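You operate a simulated robot arm through the tools that you are given. There is no shell and no other tool. Be economical: measure what you need, move in short steps, check, and stop when the job is done.

You run a simulated robot arm. Do the job below in one go: nothing can be reset, and whatever is moved stays where it is left.

JOB
Measure the lot 21 filter in the caliper: 19 to 21 mm goes to PASS, any other to HOLD.
Fine: the jaw ends open.

Only the result counts: the job must be done as asked and must still hold three seconds after the hand-in. Knocking over, shifting, dropping, spilling or breaking anything else fails it.

ROBOT AND FRAMES
A 5-joint arm with a two-finger parallel gripper, fixed in place. Base frame: the origin is at the foot of the arm, x ahead of it, y to its left, z up; the work surface is at about z = 4. Units: mm, rad, N and s.
With the tool pointing down near the work surface it reaches from about 260 to 600 mm from the base axis. Its first joint turns from -1.152 to 1.152 rad. The tool tilts only in the upright plane through the base axis and itself; it spins freely about its own axis. Payload 1.57 kg.
Tool frame: the origin (TCP) lies between the finger pads and is the grasp point; the fingertips stand 30 mm ahead of it; z points along the fingers, y is the line along which they close. Largest opening 80 mm; finger width 17, thickness 12; the body of the gripper, 40 by 82 mm, starts 80 mm behind the TCP.
Orientation is that of the tool frame in the base frame, as [roll, pitch, yaw] about the fixed x, y, z axes, in that order (R = Rz(yaw) Ry(pitch) Rx(roll)). With the fingers straight down and closing along the base's y, the tool's x points along the base's -x, its y along +y and its z along -z.

CONTROLS
- The arm moves only by the tool send_rows. Its argument "commands" is a list of rows, each an object (a shift or turn left out is 0, a gripper value left out holds the last) with "turn": the turn, a rotation vector about the base's x, y, z in units of 4 degrees (1.0 is 4 degrees), a list of three; "xyz": the shift along the base's x, y, z in units of 40 mm (1.0 is 40 mm), a list of three; "grip": the closure, from 0 (fully open) to 1 (shut). In form: [{"turn": [ax, ay, az], "xyz": [dx, dy, dz], "grip": grip}, ...]. A call has 1 to 20 rows; each row shifts and turns the commanded pose from where the row before left it. A call with a number of a shift or a turn outside -1 to 1 is refused whole. A row lasts 0.2 s, in which the tool goes at most 50 mm and 0.15 rad; a call with a longer step from one row to the next is refused whole, and so is a gripper value outside its range. Where a pose cannot be reached the arm comes as near as it can. A force on the tool above 50 N (or 10 N above the force at the start of the call, whichever is more), or a blocked arm, ends the call early, and 0.2 s more pass. The fingers move at their own pace (about 153 mm/s each) and stop on an object; they squeeze with about 21 N. The grip force told is the motor's: it shows also when the fingers shut on nothing. Time passes only in rows, and 0.2 s behind the last, so rows that do not move let the fingers close. The reply holds the time, the measured pose of the TCP, the force on the tool along the base axes, the opening and the grip force, in the units named above and with some noise, with the torque about the TCP (base axes, N m) and any sound that the robot's microphone picked up.
- Cameras (640 x 400 px; columns grow to the right, rows downward): "scene" is fixed at [49.9, 420.7, 507.8]; the picture's right is [-0.49, -0.87, 0.00], its down [-0.62, 0.35, -0.70] and it looks along [0.61, -0.34, -0.71] (base axes); focal length 268 px, centre (320, 200). "wrist" rides on the gripper at [72, -7, -122] in the tool frame; the picture's right is [0.09, 1.00, 0.00], its down [-0.84, 0.08, -0.54] and it looks along [-0.54, 0.05, 0.84] (tool axes); focal length 238 px, centre (320, 200). There is no depth. A picture from a camera that has moved, and an enlarged one, comes with that camera's place and axes in the base frame and with its lens.
- grab_frame(camera): a new picture of that camera. The clock stands still meanwhile.
- inspect(camera, box): a new picture of the part [left, top, right, bottom] of that camera's present view, enlarged. The clock stands still meanwhile.
- sign_off(): hands the job in; it is judged then, once.

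Work in short steps. Places have to be worked out from the pictures, the camera data and where the tool is seen: move nearer, look again, correct. Check each grasp and each placing, and mend what went wrong. You have 120 turns and 68 pictures in all, those below and enlarged ones among them. Open the gripper and draw the arm clear of the work before you hand the job in, unless the task says otherwise; then end with one line.

The tools are called by a JSON object that holds its "name" and its "arguments". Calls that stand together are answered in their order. send_rows: Moves the arm, as the interface text tells. Its arguments: {"type":"object","properties":{"commands":{"type":"array"}},"required":["commands"]} The other tools are called the same way: grab_frame (camera) takes a picture; inspect (camera, box) takes an enlarged picture of a part of a camera's view; sign_off () hands the job in.

At the start:

```text
time: 0.0
tool_pos: [278.4, 175.8, 300.9]
tcp_rot: [3.141, -0.001, 3.141]
wrist_force: [0.5, 0.2, -0.1]
torque: [0.0, -0.01, 0.0]
width: 80.2
gripper_force: 0.1
```

scene: 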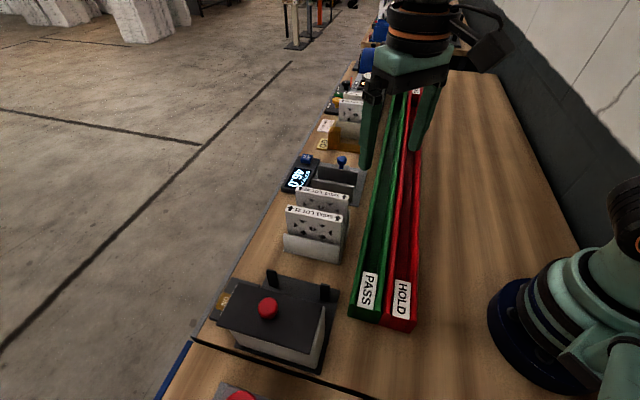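
wrist: 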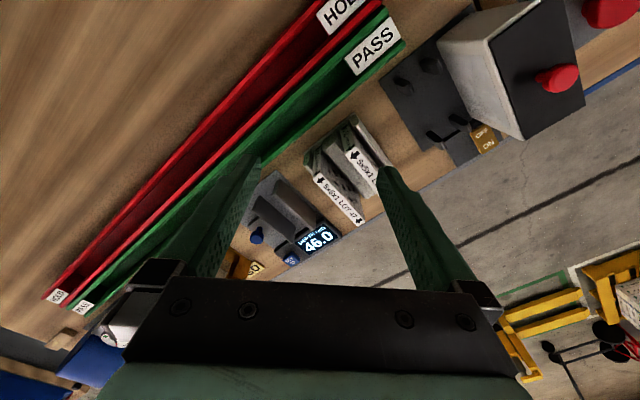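

The scene shows a box, two filters in a rack, a caliper reading 46.0, and PASS/HOLD trays. I'll enlarge to read the labels.

{"name": "inspect", "arguments": {"camera": "scene", "box": [260, 140, 420, 270]}}

{"name": "inspect", "arguments": {"camera": "wrist", "box": [220, 90, 420, 290]}}

{"name": "inspect", "arguments": {"camera": "scene", "box": [300, 60, 440, 160]}}

{"name": "inspect", "arguments": {"camera": "scene", "box": [180, 240, 440, 400]}}

```text
3.08 times, centred on (340, 205) of scene
camera zoom: at [49.9, 420.7, 507.8], right [-0.49, -0.87, 0.0], down [-0.62, 0.35, -0.7], along [0.61, -0.34, -0.71], focal length 823 px, centre (258, 185)
```

zoom: 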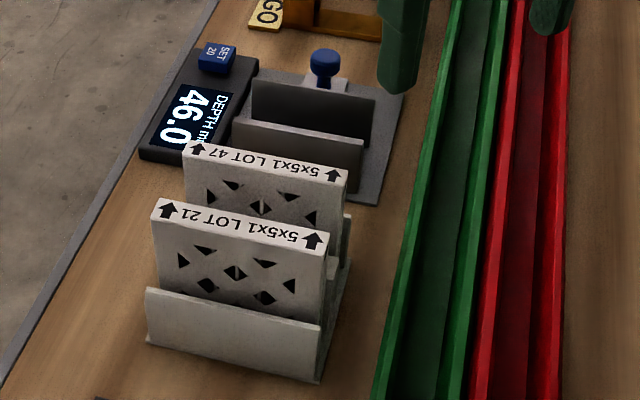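

```text
2.00 times, centred on (320, 190) of wrist
camera zoom: at [206.4, 169.3, 422.9], right [-0.09, 1.0, 0.0], down [0.84, 0.08, 0.54], along [0.54, 0.05, -0.84], focal length 477 px, centre (320, 220)
```

zoom: 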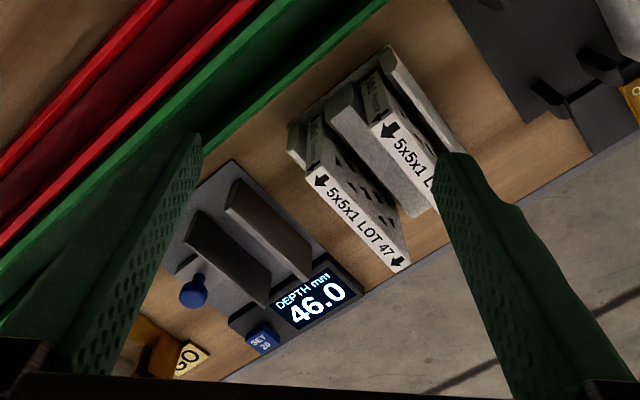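

```text
4.00 times, centred on (370, 110) of scene
camera zoom: at [49.9, 420.7, 507.8], right [-0.49, -0.87, 0.0], down [-0.62, 0.35, -0.7], along [0.61, -0.34, -0.71], focal length 1070 px, centre (120, 560)
```

zoom: 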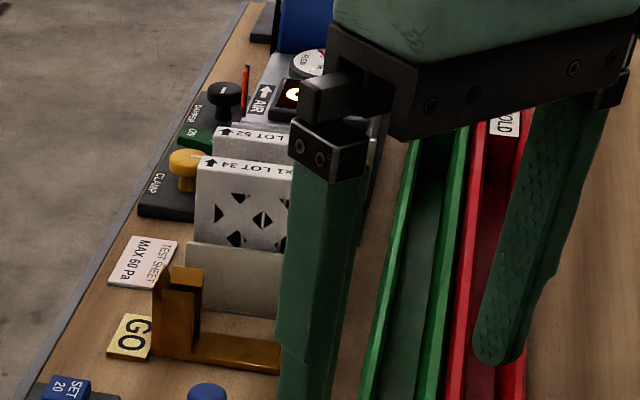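

```text
2.46 times, centred on (310, 320) of scene
camera zoom: at [49.9, 420.7, 507.8], right [-0.49, -0.87, 0.0], down [-0.62, 0.35, -0.7], along [0.61, -0.34, -0.71], focal length 658 px, centre (345, -95)
```

zoom: 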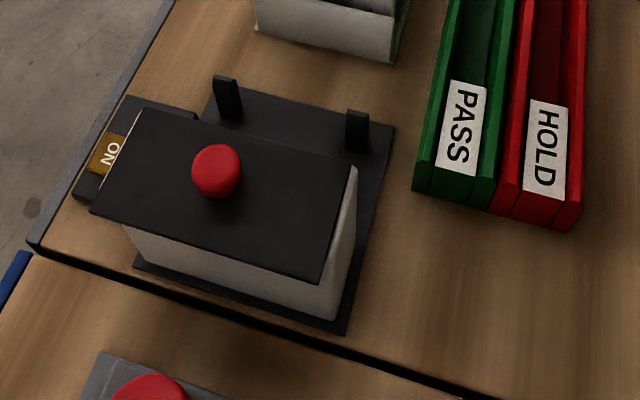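

Triangulating both views: filter tops at z≈117, lot 21 centre ≈(360,261), lot 47 ≈(402,218), filter normals along (1,-1)/√2; caliper gap ≈(490,126). I move above lot 21, with the tool turned 45° about z and the fingers partly closed, and look again.

{"name": "send_rows", "arguments": {"commands": [{"turn": [0, 0, 0.9375], "xyz": [0.17, 0.177, -0.05], "grip": 0.35}, {"turn": [0, 0, 0.9375], "xyz": [0.17, 0.177, -0.05]}, {"turn": [0, 0, 0.9375], "xyz": [0.17, 0.177, -0.05]}, {"turn": [0, 0, 0.9375], "xyz": [0.17, 0.177, -0.05]}, {"turn": [0, 0, 0.9375], "xyz": [0.17, 0.177, -0.05]}, {"turn": [0, 0, 0.9375], "xyz": [0.17, 0.177, -0.05]}, {"turn": [0, 0, 0.9375], "xyz": [0.17, 0.177, -0.05]}, {"turn": [0, 0, 0.9375], "xyz": [0.17, 0.177, -0.05]}, {"turn": [0, 0, 0.9375], "xyz": [0.17, 0.177, -0.05]}, {"turn": [0, 0, 0.9375], "xyz": [0.17, 0.177, -0.05]}, {"turn": [0, 0, 0.9375], "xyz": [0.17, 0.177, -0.05]}, {"turn": [0, 0, 0.9375], "xyz": [0.17, 0.177, -0.05]}, {}]}}

{"name": "grab_frame", "arguments": {"camera": "wrist"}}

{"name": "grab_frame", "arguments": {"camera": "scene"}}

```text
time: 2.8
tool_pos: [360.0, 259.8, 275.5]
tcp_rot: [3.14, -0.001, -2.355]
wrist_force: [0.8, 0.2, -0.1]
torque: [0.03, 0.02, -0.01]
width: 51.9
gripper_force: 0.0
```

```text
61 pictures are left
camera wrist: at [314.1, 206.1, 398.3], right [-0.77, 0.64, 0.0], down [0.54, 0.65, 0.54], along [0.35, 0.42, -0.84], focal length 238 px, centre (320, 200)
```

wrist: 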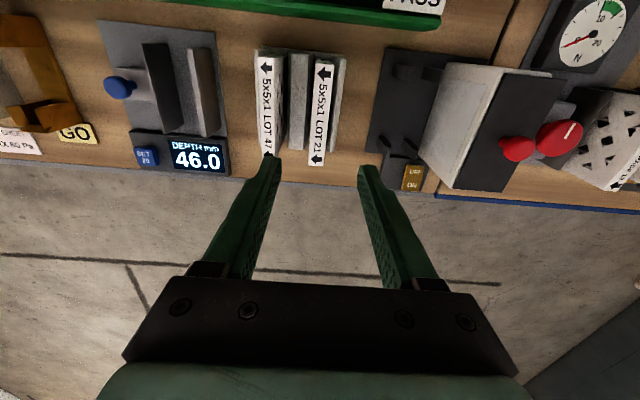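

```text
60 pictures are left
```

scene: 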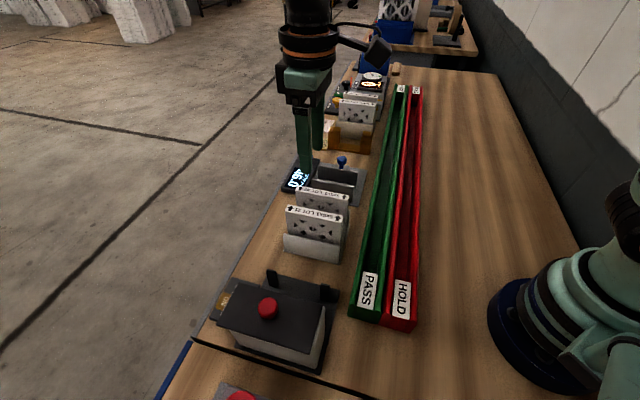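

Good view. I'll enlarge for details of the caliper and the rack.

{"name": "inspect", "arguments": {"camera": "wrist", "box": [80, 10, 260, 180]}}

{"name": "inspect", "arguments": {"camera": "wrist", "box": [240, 30, 370, 180]}}

{"name": "inspect", "arguments": {"camera": "scene", "box": [270, 140, 390, 270]}}

```text
2.35 times, centred on (170, 95) of wrist
camera zoom: at [314.1, 206.1, 398.3], right [-0.77, 0.64, 0.0], down [0.54, 0.65, 0.54], along [0.35, 0.42, -0.84], focal length 561 px, centre (673, 447)
```

zoom: 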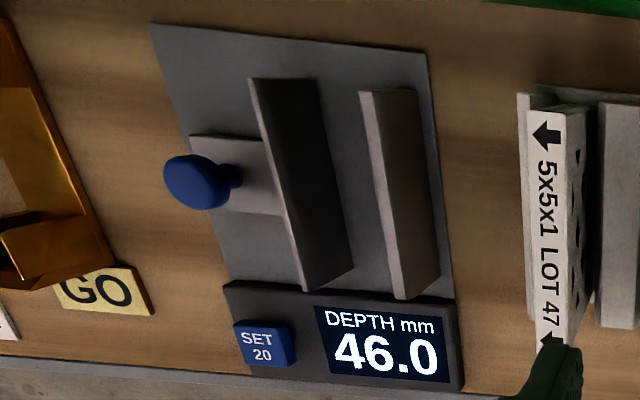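

```text
2.67 times, centred on (305, 105) of wrist
camera zoom: at [314.1, 206.1, 398.3], right [-0.77, 0.64, 0.0], down [0.54, 0.65, 0.54], along [0.35, 0.42, -0.84], focal length 636 px, centre (360, 453)
```

zoom: 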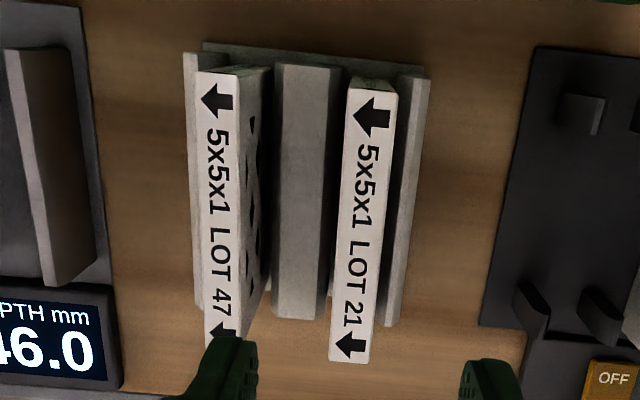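

```text
3.08 times, centred on (330, 205) of scene
camera zoom: at [49.9, 420.7, 507.8], right [-0.49, -0.87, 0.0], down [-0.62, 0.35, -0.7], along [0.61, -0.34, -0.71], focal length 823 px, centre (289, 185)
```

zoom: 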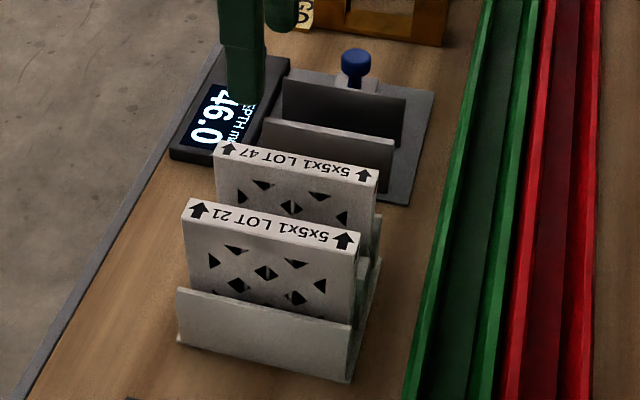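

Plates top z≈54, rack walls z≈46, filter ≈20 mm thick centred near (360,261); caliper inner gap centred ≈(498,125), knob ≈(558,65,41). Descend to TCP z≈90 around lot 21 and check before closing.

{"name": "send_rows", "arguments": {"commands": [{"xyz": [0, 0.03, -0.8]}, {"xyz": [0, 0, -0.8]}, {"xyz": [0, 0, -0.8]}, {"xyz": [0, 0, -0.8]}, {}]}}

{"name": "grab_frame", "arguments": {"camera": "wrist"}}

{"name": "inspect", "arguments": {"camera": "scene", "box": [240, 130, 400, 270]}}

```text
time: 4.0
tool_pos: [359.3, 261.0, 149.5]
tcp_rot: [3.141, 0.0, -2.356]
wrist_force: [0.0, 0.1, 0.6]
torque: [-0.02, 0.0, 0.03]
width: 52.4
gripper_force: 0.1
```

```text
56 pictures are left
camera wrist: at [313.7, 206.2, 271.4], right [-0.77, 0.64, 0.0], down [0.54, 0.65, 0.54], along [0.35, 0.42, -0.84], focal length 238 px, centre (320, 200)
```

wrist: 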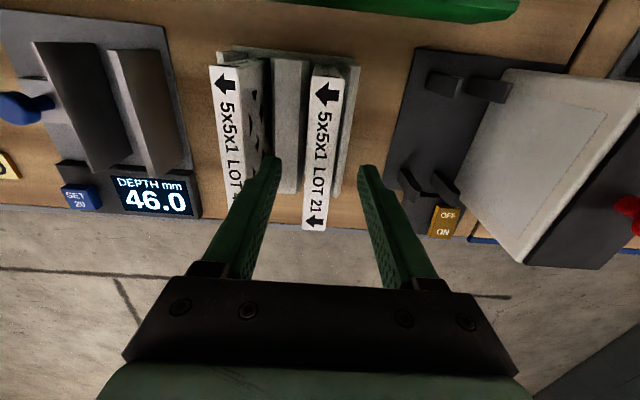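

```text
2.86 times, centred on (320, 200) of scene
camera zoom: at [49.9, 420.7, 507.8], right [-0.49, -0.87, 0.0], down [-0.62, 0.35, -0.7], along [0.61, -0.34, -0.71], focal length 764 px, centre (320, 200)
```

zoom: 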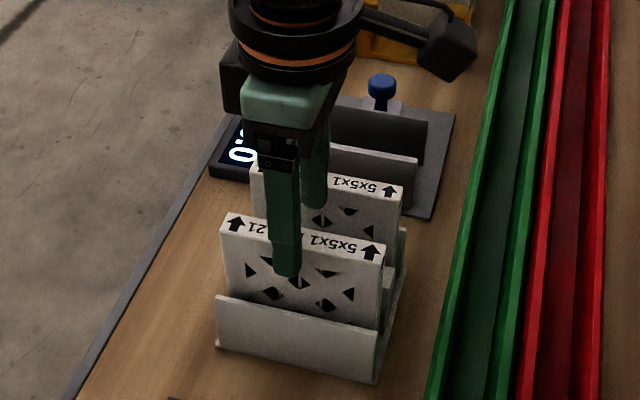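

Fingers straddle lot 21 evenly and clear lot 47. Descend 60 mm and close.

{"name": "send_rows", "arguments": {"commands": [{"xyz": [0, 0, -0.5]}, {"xyz": [0, 0, -0.5]}, {"xyz": [0, 0, -0.48]}, {}, {"grip": 1}, {}, {}]}}

{"name": "inspect", "arguments": {"camera": "scene", "box": [240, 130, 400, 270]}}

```text
time: 5.6
tool_pos: [360.3, 260.7, 90.6]
tcp_rot: [3.141, 0.002, -2.356]
wrist_force: [-0.3, -0.5, 0.7]
torque: [0.0, 0.03, 0.03]
width: 19.5
gripper_force: 21.0
```

```text
2.86 times, centred on (320, 200) of scene
camera zoom: at [49.9, 420.7, 507.8], right [-0.49, -0.87, 0.0], down [-0.62, 0.35, -0.7], along [0.61, -0.34, -0.71], focal length 764 px, centre (320, 200)
```

zoom: 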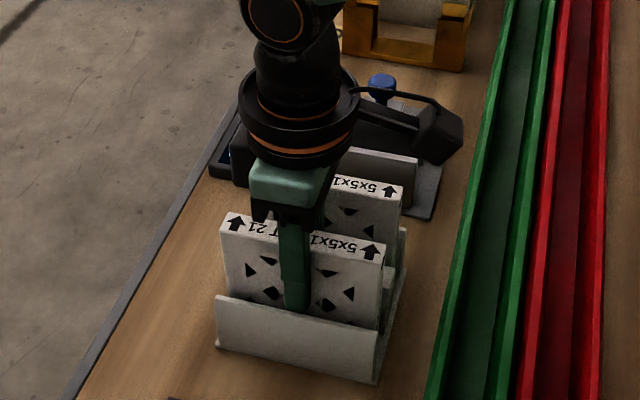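

Gripped (width 19.5, noisy). Lift straight up.

{"name": "send_rows", "arguments": {"commands": [{"xyz": [0, 0, 0.3]}, {"xyz": [0, 0, 0.6]}, {"xyz": [0, 0, 0.6]}, {"xyz": [0, 0, 0.7]}, {"xyz": [0, 0, 0.7]}, {"xyz": [0, 0, 0.6]}, {}]}}

{"name": "inspect", "arguments": {"camera": "scene", "box": [220, 80, 420, 270]}}

{"name": "grab_frame", "arguments": {"camera": "wrist"}}

```text
time: 7.2
tool_pos: [358.4, 261.3, 230.1]
tcp_rot: [3.142, -0.001, -2.356]
wrist_force: [0.7, 0.6, -0.7]
torque: [0.01, 0.0, -0.02]
width: 19.6
gripper_force: 21.4
```

```text
2.11 times, centred on (320, 175) of scene
camera zoom: at [49.9, 420.7, 507.8], right [-0.49, -0.87, 0.0], down [-0.62, 0.35, -0.7], along [0.61, -0.34, -0.71], focal length 563 px, centre (320, 253)
```

zoom: 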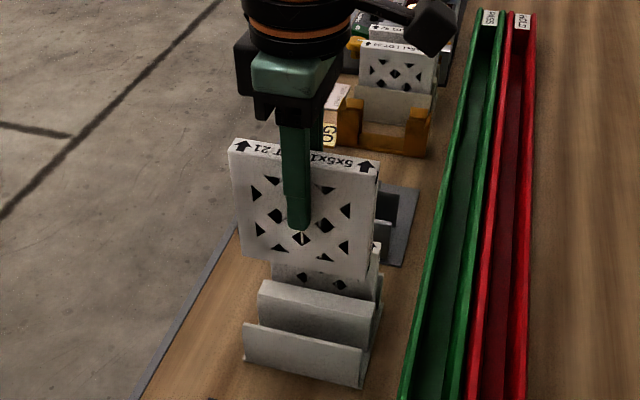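

```text
52 pictures are left
camera wrist: at [313.0, 206.5, 352.7], right [-0.77, 0.64, 0.0], down [0.54, 0.65, 0.54], along [0.35, 0.42, -0.84], focal length 238 px, centre (320, 200)
```

wrist: 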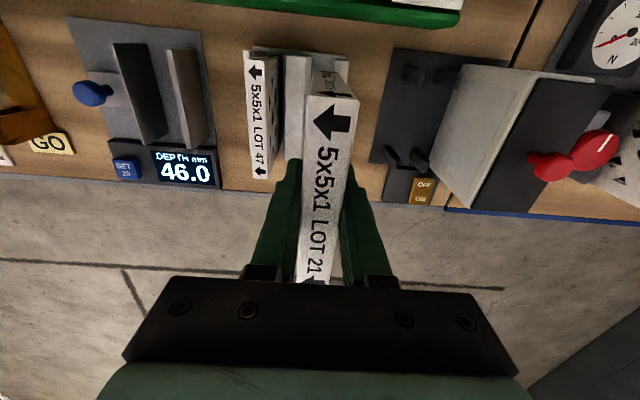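

Lifted cleanly. Move over the caliper gap (slightly toward the fixed jaw), staying high.

{"name": "send_rows", "arguments": {"commands": [{"xyz": [0.2, -0.2, 0]}, {"xyz": [0.4, -0.4, 0]}, {"xyz": [0.5, -0.48, 0]}, {"xyz": [0.5, -0.48, 0]}, {"xyz": [0.5, -0.48, 0]}, {"xyz": [0.5, -0.48, 0]}, {"xyz": [0.4, -0.4, 0]}, {"xyz": [0.3, -0.3, 0]}, {}, {}]}}

{"name": "grab_frame", "arguments": {"camera": "wrist"}}

{"name": "inspect", "arguments": {"camera": "scene", "box": [240, 90, 420, 230]}}

```text
time: 9.4
tool_pos: [491.5, 134.5, 229.7]
tcp_rot: [3.141, 0.0, -2.355]
wrist_force: [1.1, 0.7, -0.4]
torque: [0.03, 0.02, 0.0]
width: 19.3
gripper_force: 21.1
```

```text
51 pictures are left
camera wrist: at [445.6, 79.1, 352.2], right [-0.77, 0.64, 0.0], down [0.54, 0.65, 0.54], along [0.35, 0.42, -0.84], focal length 238 px, centre (320, 200)
```

wrist: 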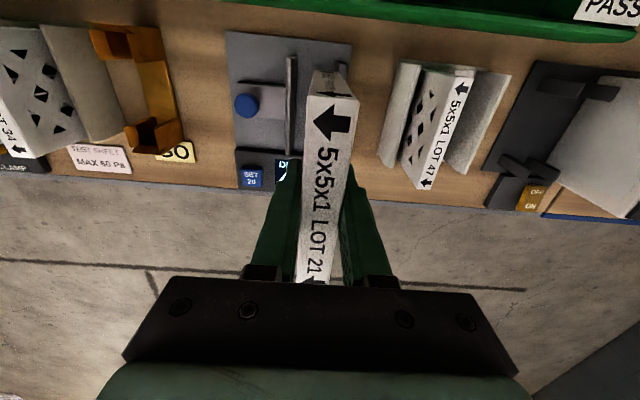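

```text
2.86 times, centred on (330, 160) of scene
camera zoom: at [49.9, 420.7, 507.8], right [-0.49, -0.87, 0.0], down [-0.62, 0.35, -0.7], along [0.61, -0.34, -0.71], focal length 764 px, centre (291, 314)
```

zoom: 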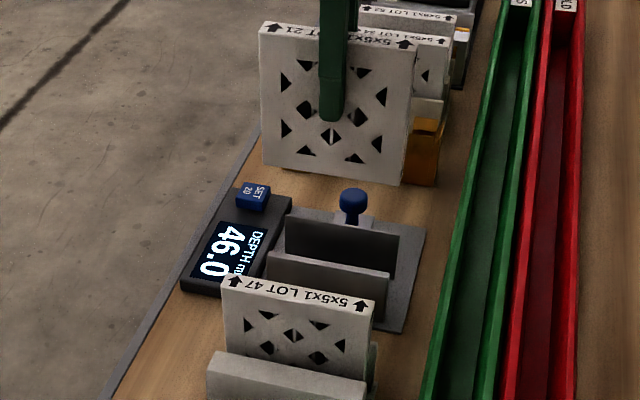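

I'll enlarge to locate the plates exactly against the filter.

{"name": "inspect", "arguments": {"camera": "wrist", "box": [220, 20, 370, 190]}}

```text
2.35 times, centred on (295, 105) of wrist
camera zoom: at [445.6, 79.1, 352.2], right [-0.77, 0.64, 0.0], down [0.54, 0.65, 0.54], along [0.35, 0.42, -0.84], focal length 561 px, centre (379, 424)
```

zoom: 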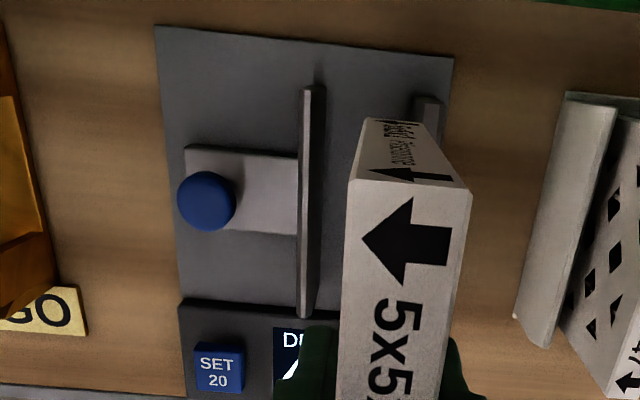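

Fixed jaw inner face s≈242, moving inner face ≈288 (gap ≈46, matching the display). Shift to about 4 mm clearance from the fixed jaw, and descend to just above the jaws to check.

{"name": "send_rows", "arguments": {"commands": [{"xyz": [0.025, -0.115, -0.4]}, {"xyz": [0, 0, -0.5]}, {"xyz": [0, 0, -0.5]}, {"xyz": [0, 0, -0.5]}, {"xyz": [0, 0, -0.2]}, {}, {}]}}

{"name": "inspect", "arguments": {"camera": "scene", "box": [270, 120, 400, 220]}}

{"name": "inspect", "arguments": {"camera": "wrist", "box": [200, 0, 400, 190]}}

```text
time: 11.0
tool_pos: [492.1, 130.1, 146.4]
tcp_rot: [3.141, 0.001, -2.355]
wrist_force: [0.6, 0.6, -1.6]
torque: [0.02, -0.02, 0.02]
width: 19.4
gripper_force: 20.8
```

```text
4.00 times, centred on (335, 170) of scene
camera zoom: at [49.9, 420.7, 507.8], right [-0.49, -0.87, 0.0], down [-0.62, 0.35, -0.7], along [0.61, -0.34, -0.71], focal length 1070 px, centre (260, 320)
```

zoom: 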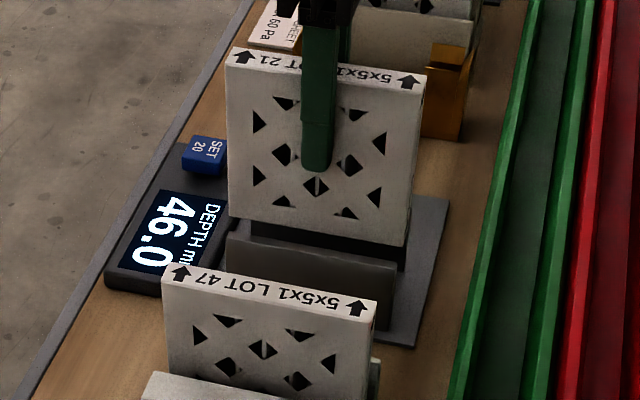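

```text
2.11 times, centred on (300, 95) of wrist
camera zoom: at [446.6, 74.3, 268.5], right [-0.77, 0.64, 0.0], down [0.54, 0.65, 0.54], along [0.35, 0.42, -0.84], focal length 502 px, centre (362, 421)
```

zoom: 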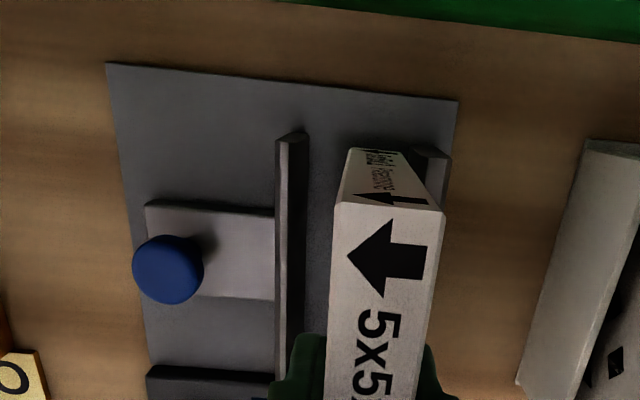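

Filter is over the gap with ~5 mm clearance to the fixed jaw. Lower into the gap, watching force.

{"name": "send_rows", "arguments": {"commands": [{"xyz": [0, 0, -0.3]}, {"xyz": [0, 0, -0.3]}, {"xyz": [0, 0, -0.3]}, {"xyz": [0, 0, -0.15]}, {}, {}]}}

{"name": "inspect", "arguments": {"camera": "scene", "box": [270, 120, 400, 220]}}

{"name": "inspect", "arguments": {"camera": "wrist", "box": [200, 0, 400, 190]}}

```text
time: 12.4
tool_pos: [493.0, 129.5, 102.8]
tcp_rot: [3.141, 0.0, -2.356]
wrist_force: [0.0, 0.4, -0.7]
torque: [0.0, -0.01, -0.02]
width: 19.6
gripper_force: 21.1
```

```text
4.00 times, centred on (335, 170) of scene
camera zoom: at [49.9, 420.7, 507.8], right [-0.49, -0.87, 0.0], down [-0.62, 0.35, -0.7], along [0.61, -0.34, -0.71], focal length 1070 px, centre (260, 320)
```

zoom: 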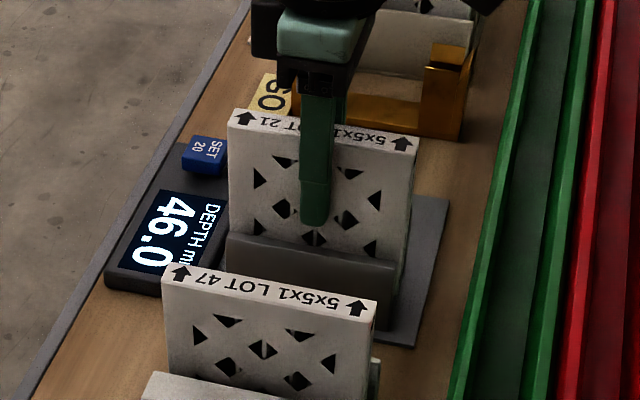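

```text
2.11 times, centred on (300, 95) of wrist
camera zoom: at [446.6, 73.9, 226.0], right [-0.77, 0.64, 0.0], down [0.54, 0.65, 0.54], along [0.35, 0.42, -0.84], focal length 502 px, centre (362, 421)
```

zoom: 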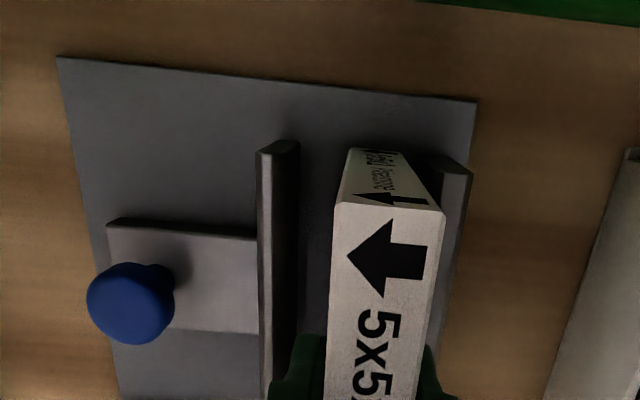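

Inside the gap without contact. Lower in small steps until the base takes the load.

{"name": "send_rows", "arguments": {"commands": [{"xyz": [0, 0, -0.1]}, {"xyz": [0, 0, -0.1]}, {"xyz": [0, 0, -0.05]}, {}, {}]}}

```text
time: 13.6
tool_pos: [492.9, 129.3, 94.7]
tcp_rot: [-3.139, -0.001, -2.356]
wrist_force: [0.9, 0.8, -0.3]
torque: [-0.02, 0.03, 0.0]
width: 19.5
gripper_force: 21.3
```

{"name": "send_rows", "arguments": {"commands": [{"xyz": [0, 0, -0.04]}, {}, {"xyz": [0, 0, -0.04]}, {}]}}

```text
time: 14.6
tool_pos: [492.8, 128.6, 90.6]
tcp_rot: [3.141, 0.0, -2.356]
wrist_force: [0.2, 0.2, -1.2]
torque: [-0.01, 0.0, 0.01]
width: 19.6
gripper_force: 21.0
```

Still free; continue down in 1.5 mm steps.

{"name": "send_rows", "arguments": {"commands": [{"xyz": [0, 0, -0.04]}, {}, {"xyz": [0, 0, -0.04]}, {}]}}

{"name": "inspect", "arguments": {"camera": "scene", "box": [280, 130, 380, 210]}}

```text
time: 15.6
tool_pos: [493.3, 129.7, 89.2]
tcp_rot: [-3.139, 0.004, -2.356]
wrist_force: [-7.8, -0.7, 21.9]
torque: [0.28, 0.26, 0.04]
width: 19.5
gripper_force: 20.9
```

```text
5.00 times, centred on (330, 170) of scene
camera zoom: at [49.8, 420.7, 507.9], right [-0.49, -0.87, 0.0], down [-0.62, 0.35, -0.7], along [0.61, -0.34, -0.71], focal length 1338 px, centre (270, 350)
```

zoom: 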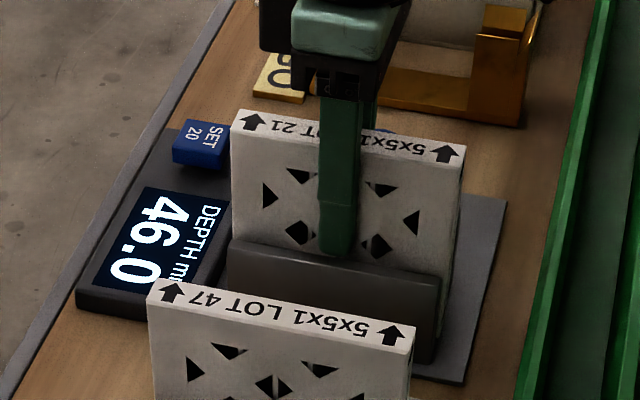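

Seated (22 N). Ease up 1.5 mm, release partly, and rise.

{"name": "send_rows", "arguments": {"commands": [{"xyz": [0, 0, 0.035]}, {"grip": 0.45}, {}, {}, {"xyz": [0, 0, 0.4]}, {"xyz": [0, 0, 0.8]}, {"xyz": [0, 0, 0.8]}, {"xyz": [0, 0, 0.8]}, {}]}}

{"name": "grab_frame", "arguments": {"camera": "wrist"}}

{"name": "inspect", "arguments": {"camera": "scene", "box": [270, 120, 400, 220]}}

```text
time: 17.6
tool_pos: [492.8, 128.2, 203.0]
tcp_rot: [-3.14, -0.002, -2.354]
wrist_force: [-1.6, 0.0, 0.3]
torque: [0.03, 0.01, 0.0]
width: 43.9
gripper_force: 0.0
```

```text
43 pictures are left
camera wrist: at [447.5, 72.4, 324.4], right [-0.77, 0.64, 0.0], down [0.54, 0.65, 0.54], along [0.35, 0.42, -0.84], focal length 238 px, centre (320, 200)
```

wrist: 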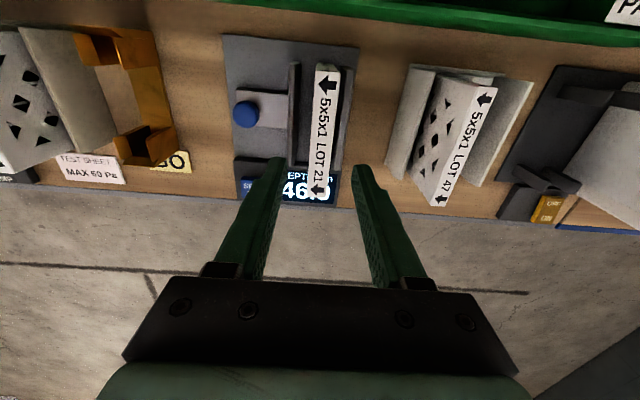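

```text
4.00 times, centred on (335, 170) of scene
camera zoom: at [49.9, 420.7, 507.8], right [-0.49, -0.87, 0.0], down [-0.62, 0.35, -0.7], along [0.61, -0.34, -0.71], focal length 1070 px, centre (260, 320)
```

zoom: 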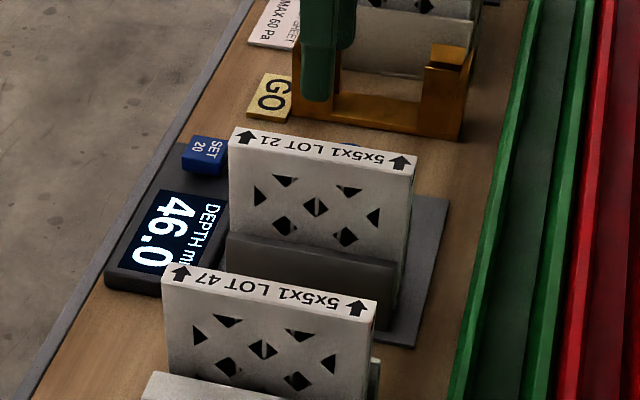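

Filter stands freely in the gap. Move over the knob (~(556,67)) and look closer.

{"name": "send_rows", "arguments": {"commands": [{"xyz": [0.3, -0.3, 0]}, {"xyz": [0.5, -0.5, 0]}, {"xyz": [0.5, -0.5, 0]}, {"xyz": [0.27, -0.23, 0]}, {"xyz": [0, 0, -0.8]}, {"xyz": [0, 0, -0.8]}, {}, {}]}}

{"name": "grab_frame", "arguments": {"camera": "wrist"}}

{"name": "inspect", "arguments": {"camera": "scene", "box": [290, 90, 420, 190]}}

```text
time: 19.4
tool_pos: [553.0, 68.1, 137.2]
tcp_rot: [3.141, 0.0, -2.356]
wrist_force: [-0.6, 0.3, 1.0]
torque: [0.04, -0.05, 0.0]
width: 43.9
gripper_force: 0.0
```

```text
41 pictures are left
camera wrist: at [508.2, 12.4, 259.6], right [-0.77, 0.64, 0.0], down [0.54, 0.65, 0.54], along [0.35, 0.42, -0.84], focal length 238 px, centre (320, 200)
```

wrist: 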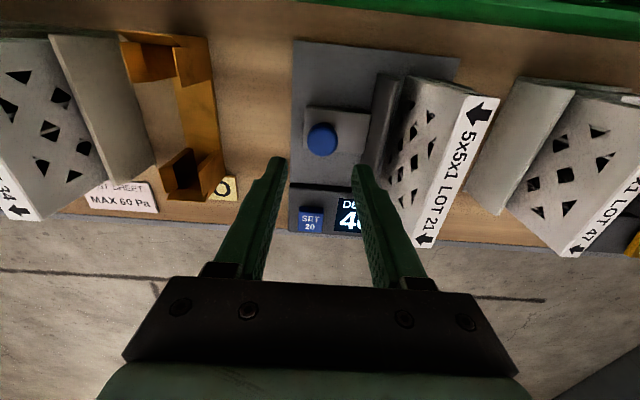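

```text
4.00 times, centred on (355, 140) of scene
camera zoom: at [49.9, 420.7, 507.8], right [-0.49, -0.87, 0.0], down [-0.62, 0.35, -0.7], along [0.61, -0.34, -0.71], focal length 1070 px, centre (180, 440)
```

zoom: 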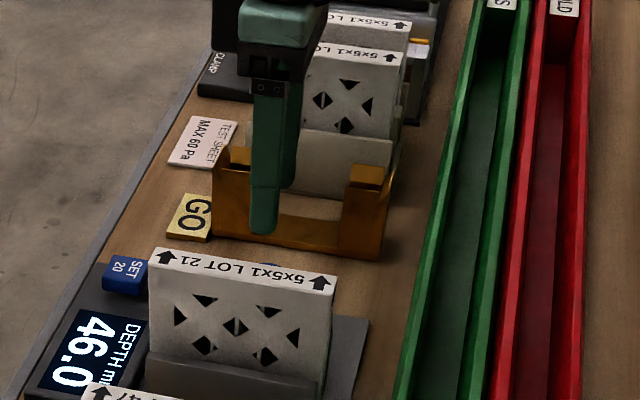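

Fingers are centred on the knob. Descend to TCP z≈58 (tips ≈28), beside the knob, and grip it.

{"name": "send_rows", "arguments": {"commands": [{"xyz": [0.03, 0.03, -0.6]}, {"xyz": [0, 0, -0.6]}, {"xyz": [0, 0, -0.5]}, {"xyz": [0, 0, -0.28]}, {}, {"grip": 1}, {}, {}]}}

{"name": "grab_frame", "arguments": {"camera": "wrist"}}

{"name": "inspect", "arguments": {"camera": "scene", "box": [270, 110, 400, 210]}}

```text
time: 21.2
tool_pos: [554.4, 71.5, 56.6]
tcp_rot: [3.138, -0.005, -2.352]
wrist_force: [-21.1, 22.3, 6.5]
torque: [0.39, 0.26, -0.08]
width: 27.2
gripper_force: 37.6
```

```text
39 pictures are left
camera wrist: at [509.5, 14.9, 179.9], right [-0.77, 0.64, 0.0], down [0.54, 0.65, 0.54], along [0.34, 0.42, -0.84], focal length 238 px, centre (320, 200)
```

wrist: 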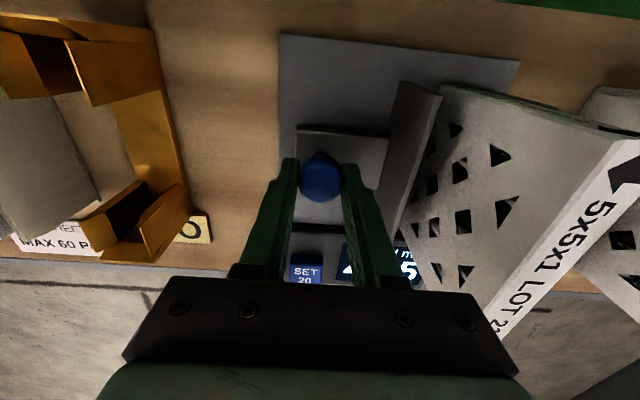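

```text
4.00 times, centred on (335, 160) of scene
camera zoom: at [49.8, 420.7, 507.9], right [-0.49, -0.87, 0.0], down [-0.62, 0.35, -0.7], along [0.61, -0.34, -0.71], focal length 1070 px, centre (260, 360)
```

zoom: 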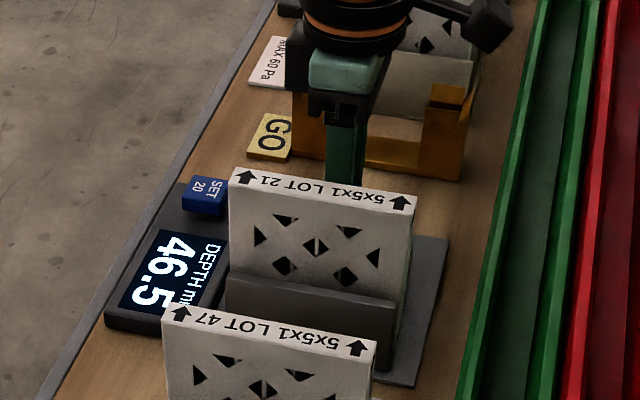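

Knob gripped; the jaw went to its stop (46.5). Push the jaw toward the filter along (-1,1) in steps: 18 mm first.

{"name": "send_rows", "arguments": {"commands": [{"xyz": [-0.08, 0.08, 0]}, {"xyz": [-0.08, 0.08, 0]}, {"xyz": [-0.08, 0.08, 0]}, {"xyz": [-0.08, 0.08, 0]}, {}]}}

{"name": "inspect", "arguments": {"camera": "scene", "box": [270, 110, 400, 210]}}

```text
time: 22.4
tool_pos: [544.0, 80.7, 57.1]
tcp_rot: [-3.142, 0.0, -2.358]
wrist_force: [-0.4, -1.2, -7.5]
torque: [0.33, -0.44, -0.05]
width: 27.0
gripper_force: 38.0
```

```text
4.00 times, centred on (335, 160) of scene
camera zoom: at [49.9, 420.7, 507.8], right [-0.49, -0.87, 0.0], down [-0.62, 0.35, -0.7], along [0.61, -0.34, -0.71], focal length 1070 px, centre (260, 360)
```

zoom: 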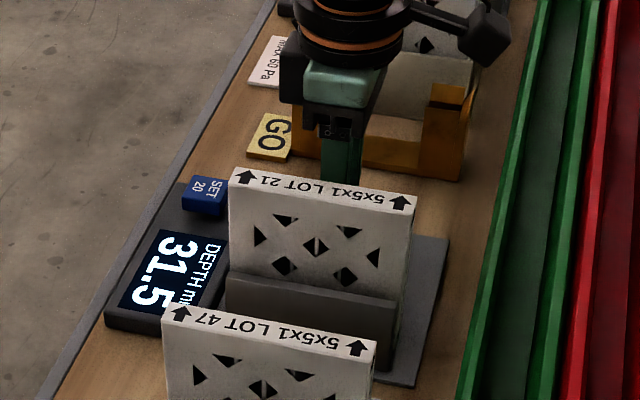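

Display follows (31.5). Advance ~9 mm in smaller steps.

{"name": "send_rows", "arguments": {"commands": [{"xyz": [-0.05, 0.05, 0]}, {"xyz": [-0.05, 0.05, 0]}, {"xyz": [-0.05, 0.05, 0]}, {}]}}

{"name": "inspect", "arguments": {"camera": "scene", "box": [270, 110, 400, 210]}}

```text
time: 23.4
tool_pos: [538.3, 86.2, 57.8]
tcp_rot: [3.141, -0.003, -2.36]
wrist_force: [-7.7, -8.7, 2.5]
torque: [0.02, -0.03, -0.05]
width: 27.0
gripper_force: 38.0
```

```text
4.00 times, centred on (335, 160) of scene
camera zoom: at [49.9, 420.7, 507.8], right [-0.49, -0.87, 0.0], down [-0.62, 0.35, -0.7], along [0.61, -0.34, -0.71], focal length 1070 px, centre (260, 360)
```

zoom: 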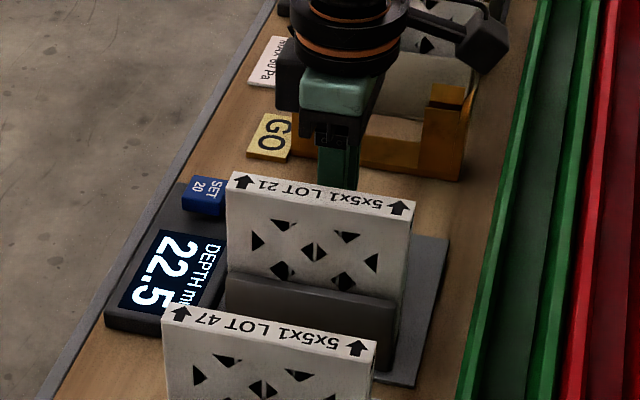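

22.5 and the filter has begun to slide. Continue in 1 mm steps.

{"name": "send_rows", "arguments": {"commands": [{"xyz": [-0.02, 0.02, 0]}, {"xyz": [-0.02, 0.02, 0]}, {}]}}

{"name": "inspect", "arguments": {"camera": "scene", "box": [280, 130, 380, 210]}}

```text
time: 24.2
tool_pos: [536.2, 88.1, 58.1]
tcp_rot: [3.14, -0.001, -2.359]
wrist_force: [-16.3, -18.2, 16.5]
torque: [-0.05, 0.0, 0.0]
width: 26.9
gripper_force: 38.1
```

```text
5.00 times, centred on (330, 170) of scene
camera zoom: at [49.8, 420.7, 507.9], right [-0.49, -0.87, 0.0], down [-0.62, 0.35, -0.7], along [0.61, -0.34, -0.71], focal length 1338 px, centre (270, 350)
```

zoom: 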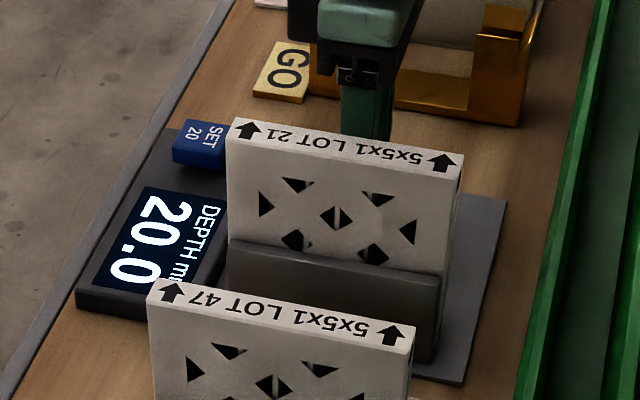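

20.0, but the along-axis force is still ~1 N, so not fully closed; the side load is guide misalignment. Advance 0.8 mm more while relieving the side load.

{"name": "send_rows", "arguments": {"commands": [{"xyz": [-0.035, 0.005, 0.01]}, {}, {}]}}

{"name": "inspect", "arguments": {"camera": "scene", "box": [280, 130, 380, 210]}}

```text
time: 25.0
tool_pos: [535.9, 88.8, 57.2]
tcp_rot: [3.141, 0.0, -2.357]
wrist_force: [-1.7, -17.9, 5.1]
torque: [-0.3, 0.06, -0.02]
width: 27.1
gripper_force: 37.7
```

```text
5.00 times, centred on (330, 170) of scene
camera zoom: at [49.9, 420.7, 507.8], right [-0.49, -0.87, 0.0], down [-0.62, 0.35, -0.7], along [0.61, -0.34, -0.71], focal length 1338 px, centre (270, 350)
```

zoom: 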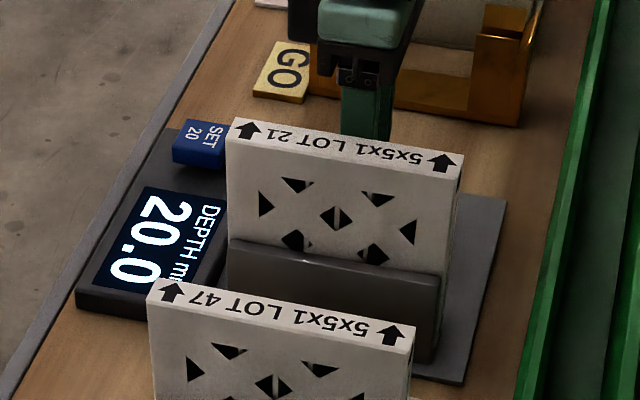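

Axial resistance now ~11 N, still 20.0. One more 0.7 mm nudge to confirm it is hard-closed.

{"name": "send_rows", "arguments": {"commands": [{"xyz": [-0.02, 0.01, 0]}, {}, {}]}}

{"name": "inspect", "arguments": {"camera": "scene", "box": [280, 130, 380, 210]}}

```text
time: 25.8
tool_pos: [536.1, 89.9, 58.0]
tcp_rot: [-3.139, 0.006, -2.358]
wrist_force: [7.5, -18.1, 0.2]
torque: [-0.27, -0.2, 0.06]
width: 27.1
gripper_force: 38.1
```

```text
5.00 times, centred on (330, 170) of scene
camera zoom: at [49.9, 420.7, 507.8], right [-0.49, -0.87, 0.0], down [-0.62, 0.35, -0.7], along [0.61, -0.34, -0.71], focal length 1338 px, centre (270, 350)
```

zoom: 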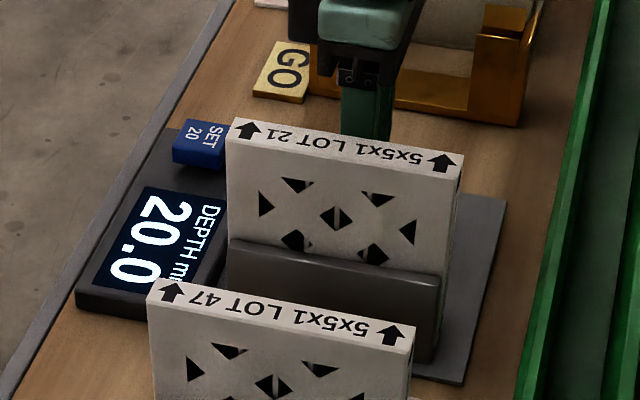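

18 N axial with a steady 20.0 mm: PASS. Now pull the jaw back open ~26 mm.

{"name": "send_rows", "arguments": {"commands": [{"xyz": [0.06, -0.05, 0]}, {"xyz": [0.08, -0.08, 0]}, {"xyz": [0.08, -0.08, 0]}, {"xyz": [0.08, -0.08, 0]}, {"xyz": [0.08, -0.08, 0]}, {"xyz": [0.08, -0.08, 0]}, {}]}}

{"name": "inspect", "arguments": {"camera": "scene", "box": [270, 110, 400, 210]}}

```text
time: 27.4
tool_pos: [552.7, 71.6, 57.6]
tcp_rot: [-3.141, 0.002, -2.357]
wrist_force: [3.4, 3.9, 0.1]
torque: [0.05, -0.03, -0.01]
width: 27.1
gripper_force: 37.6
```

```text
4.00 times, centred on (335, 160) of scene
camera zoom: at [49.9, 420.7, 507.9], right [-0.49, -0.87, 0.0], down [-0.62, 0.35, -0.7], along [0.61, -0.34, -0.71], focal length 1070 px, centre (260, 360)
```

zoom: 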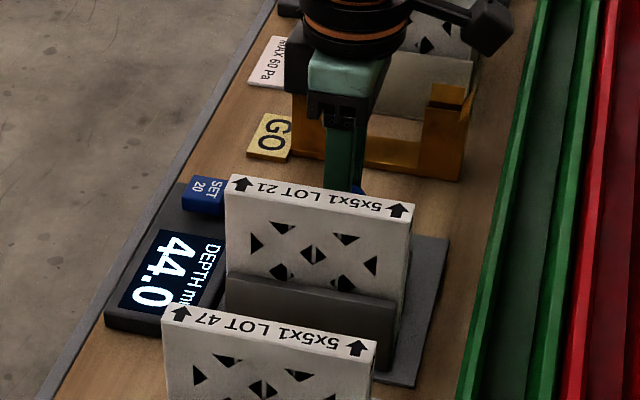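

44.0; pull 2 mm more, then release the knob and rise.

{"name": "send_rows", "arguments": {"commands": [{"xyz": [0.037, -0.037, 0]}, {}, {"grip": 0.45}, {}, {}, {"xyz": [0, 0, 0.5]}, {"xyz": [0, 0, 0.8]}, {"xyz": [0, 0, 0.8]}, {"xyz": [0, 0, 0.8]}, {"xyz": [0, 0, 0.8]}, {}]}}

{"name": "grab_frame", "arguments": {"camera": "wrist"}}

{"name": "grab_frame", "arguments": {"camera": "scene"}}

```text
time: 29.8
tool_pos: [555.8, 72.7, 205.0]
tcp_rot: [-3.141, -0.001, -2.357]
wrist_force: [1.1, -0.2, 0.0]
torque: [0.0, 0.03, 0.0]
width: 44.2
gripper_force: 0.0
```

```text
31 pictures are left
camera wrist: at [509.0, 17.6, 327.1], right [-0.77, 0.64, 0.0], down [0.54, 0.65, 0.54], along [0.35, 0.42, -0.84], focal length 238 px, centre (320, 200)
```

wrist: 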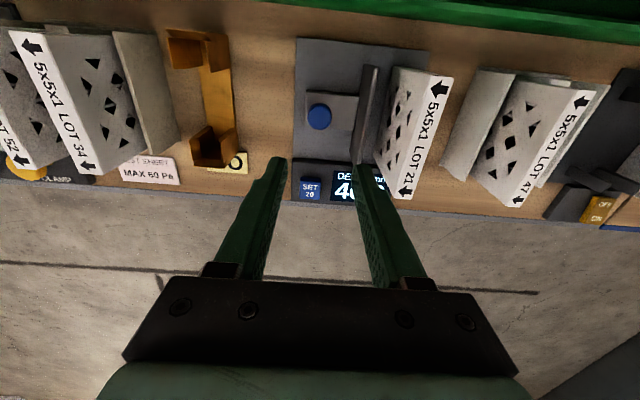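

```text
30 pictures are left
```

scene: 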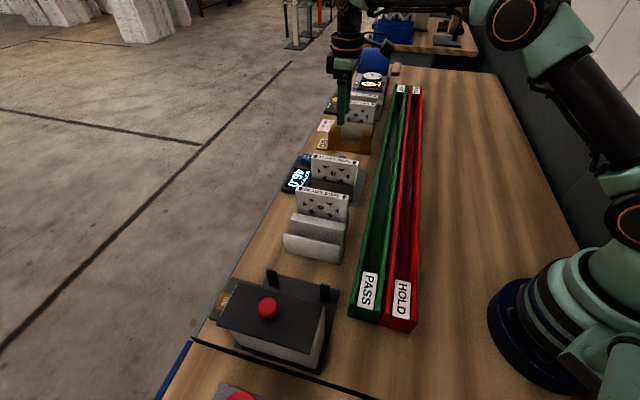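

Jaw reads ~46 open again. Return over the filter (~(489,133)) and check alignment.

{"name": "send_rows", "arguments": {"commands": [{"xyz": [-0.4, 0.36, 0]}, {"xyz": [-0.5, 0.45, 0]}, {"xyz": [-0.5, 0.45, 0]}, {"xyz": [-0.27, 0.24, 0]}, {"xyz": [0, 0, -0.7]}, {"xyz": [0, 0, -0.7]}, {}, {}]}}

{"name": "inspect", "arguments": {"camera": "wrist", "box": [200, 30, 440, 250]}}

```text
time: 31.6
tool_pos: [487.1, 129.1, 149.9]
tcp_rot: [-3.141, 0.001, -2.355]
wrist_force: [0.0, -0.2, 1.0]
torque: [0.01, 0.0, 0.0]
width: 44.3
gripper_force: 0.1
```

```text
1.82 times, centred on (320, 140) of wrist
camera zoom: at [441.1, 75.2, 271.4], right [-0.77, 0.64, 0.0], down [0.54, 0.65, 0.54], along [0.35, 0.42, -0.84], focal length 433 px, centre (320, 309)
```

zoom: 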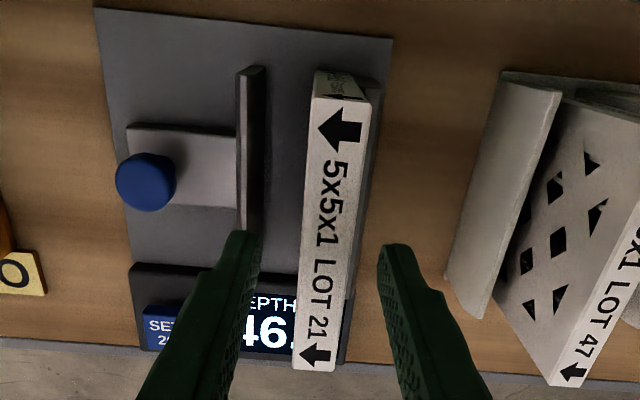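

Filter centre ≈(486,133.5). Shift +3.6 mm in y, descend to z≈90 and grip.

{"name": "send_rows", "arguments": {"commands": [{"xyz": [0, 0.09, -0.4]}, {"xyz": [0, 0, -0.5]}, {"xyz": [0, 0, -0.5]}, {"xyz": [0, 0, -0.08]}, {}, {"grip": 1}, {}, {}]}}

{"name": "inspect", "arguments": {"camera": "scene", "box": [270, 110, 400, 210]}}

```text
time: 33.4
tool_pos: [487.3, 133.4, 90.9]
tcp_rot: [3.141, 0.001, -2.356]
wrist_force: [0.8, -0.5, -0.4]
torque: [-0.03, -0.04, 0.0]
width: 19.4
gripper_force: 21.2
```

```text
4.00 times, centred on (335, 160) of scene
camera zoom: at [49.9, 420.7, 507.8], right [-0.49, -0.87, 0.0], down [-0.62, 0.35, -0.7], along [0.61, -0.34, -0.71], focal length 1070 px, centre (260, 360)
```

zoom: 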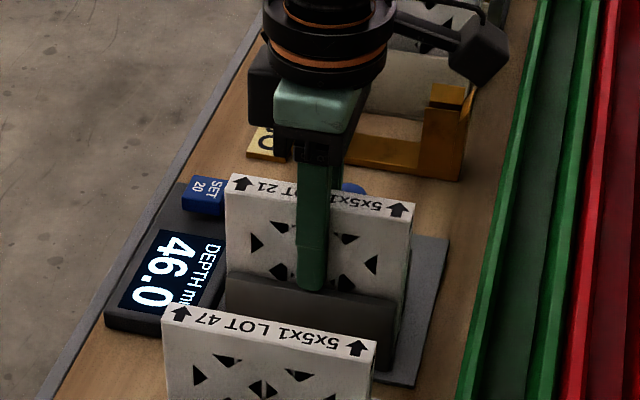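

Re-gripped and the display shows 46.0 (open). Lift, and enlarge the trays to locate the PASS channel.

{"name": "send_rows", "arguments": {"commands": [{"xyz": [0, 0, 0.3]}, {"xyz": [0, 0, 0.6]}, {"xyz": [0, 0, 0.7]}, {"xyz": [0, 0, 0.7]}, {"xyz": [0, 0, 0.7]}, {"xyz": [0, 0, 0.5]}, {}]}}

{"name": "inspect", "arguments": {"camera": "scene", "box": [330, 220, 450, 340]}}

{"name": "inspect", "arguments": {"camera": "scene", "box": [330, 140, 450, 240]}}

{"name": "inspect", "arguments": {"camera": "scene", "box": [260, 120, 400, 250]}}

```text
time: 35.0
tool_pos: [488.2, 132.5, 231.5]
tcp_rot: [-3.141, 0.0, -2.354]
wrist_force: [0.3, 0.0, 0.0]
torque: [0.02, 0.02, 0.01]
width: 19.4
gripper_force: 20.7
```

```text
3.33 times, centred on (390, 280) of scene
camera zoom: at [49.9, 420.7, 507.8], right [-0.49, -0.87, 0.0], down [-0.62, 0.35, -0.7], along [0.61, -0.34, -0.71], focal length 892 px, centre (87, -67)
```

zoom: 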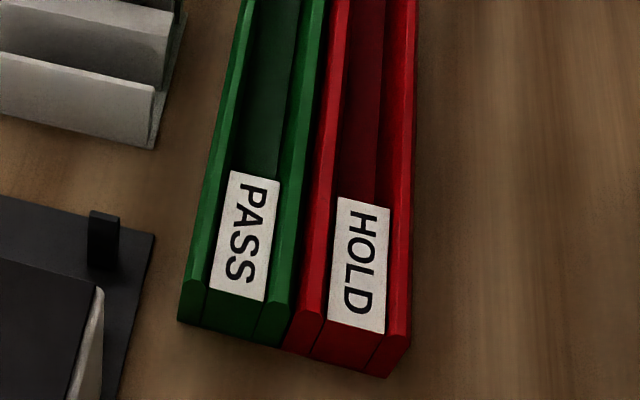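

```text
4.00 times, centred on (390, 190) of scene
camera zoom: at [49.9, 420.7, 507.8], right [-0.49, -0.87, 0.0], down [-0.62, 0.35, -0.7], along [0.61, -0.34, -0.71], focal length 1070 px, centre (40, 240)
```

zoom: 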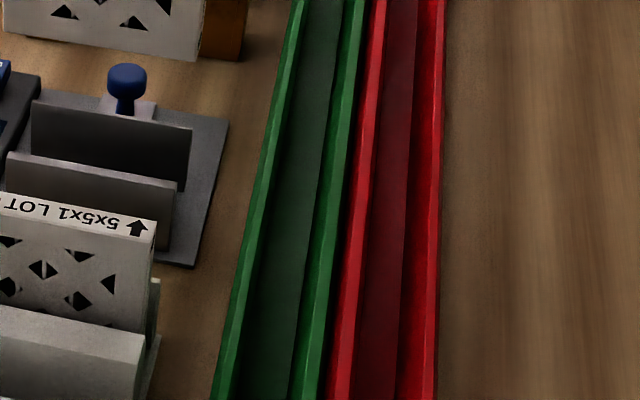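

```text
3.08 times, centred on (330, 185) of scene
camera zoom: at [49.9, 420.7, 507.8], right [-0.49, -0.87, 0.0], down [-0.62, 0.35, -0.7], along [0.61, -0.34, -0.71], focal length 823 px, centre (289, 246)
```

zoom: 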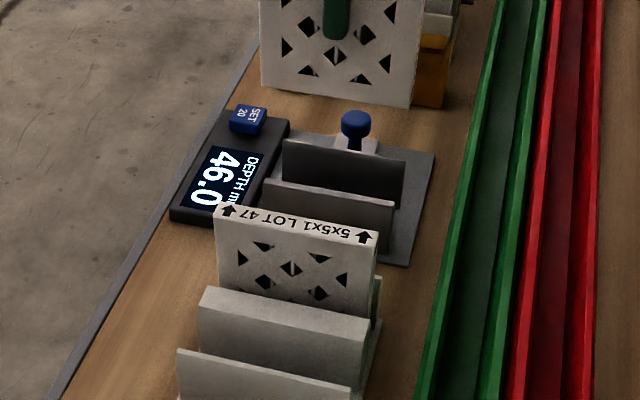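

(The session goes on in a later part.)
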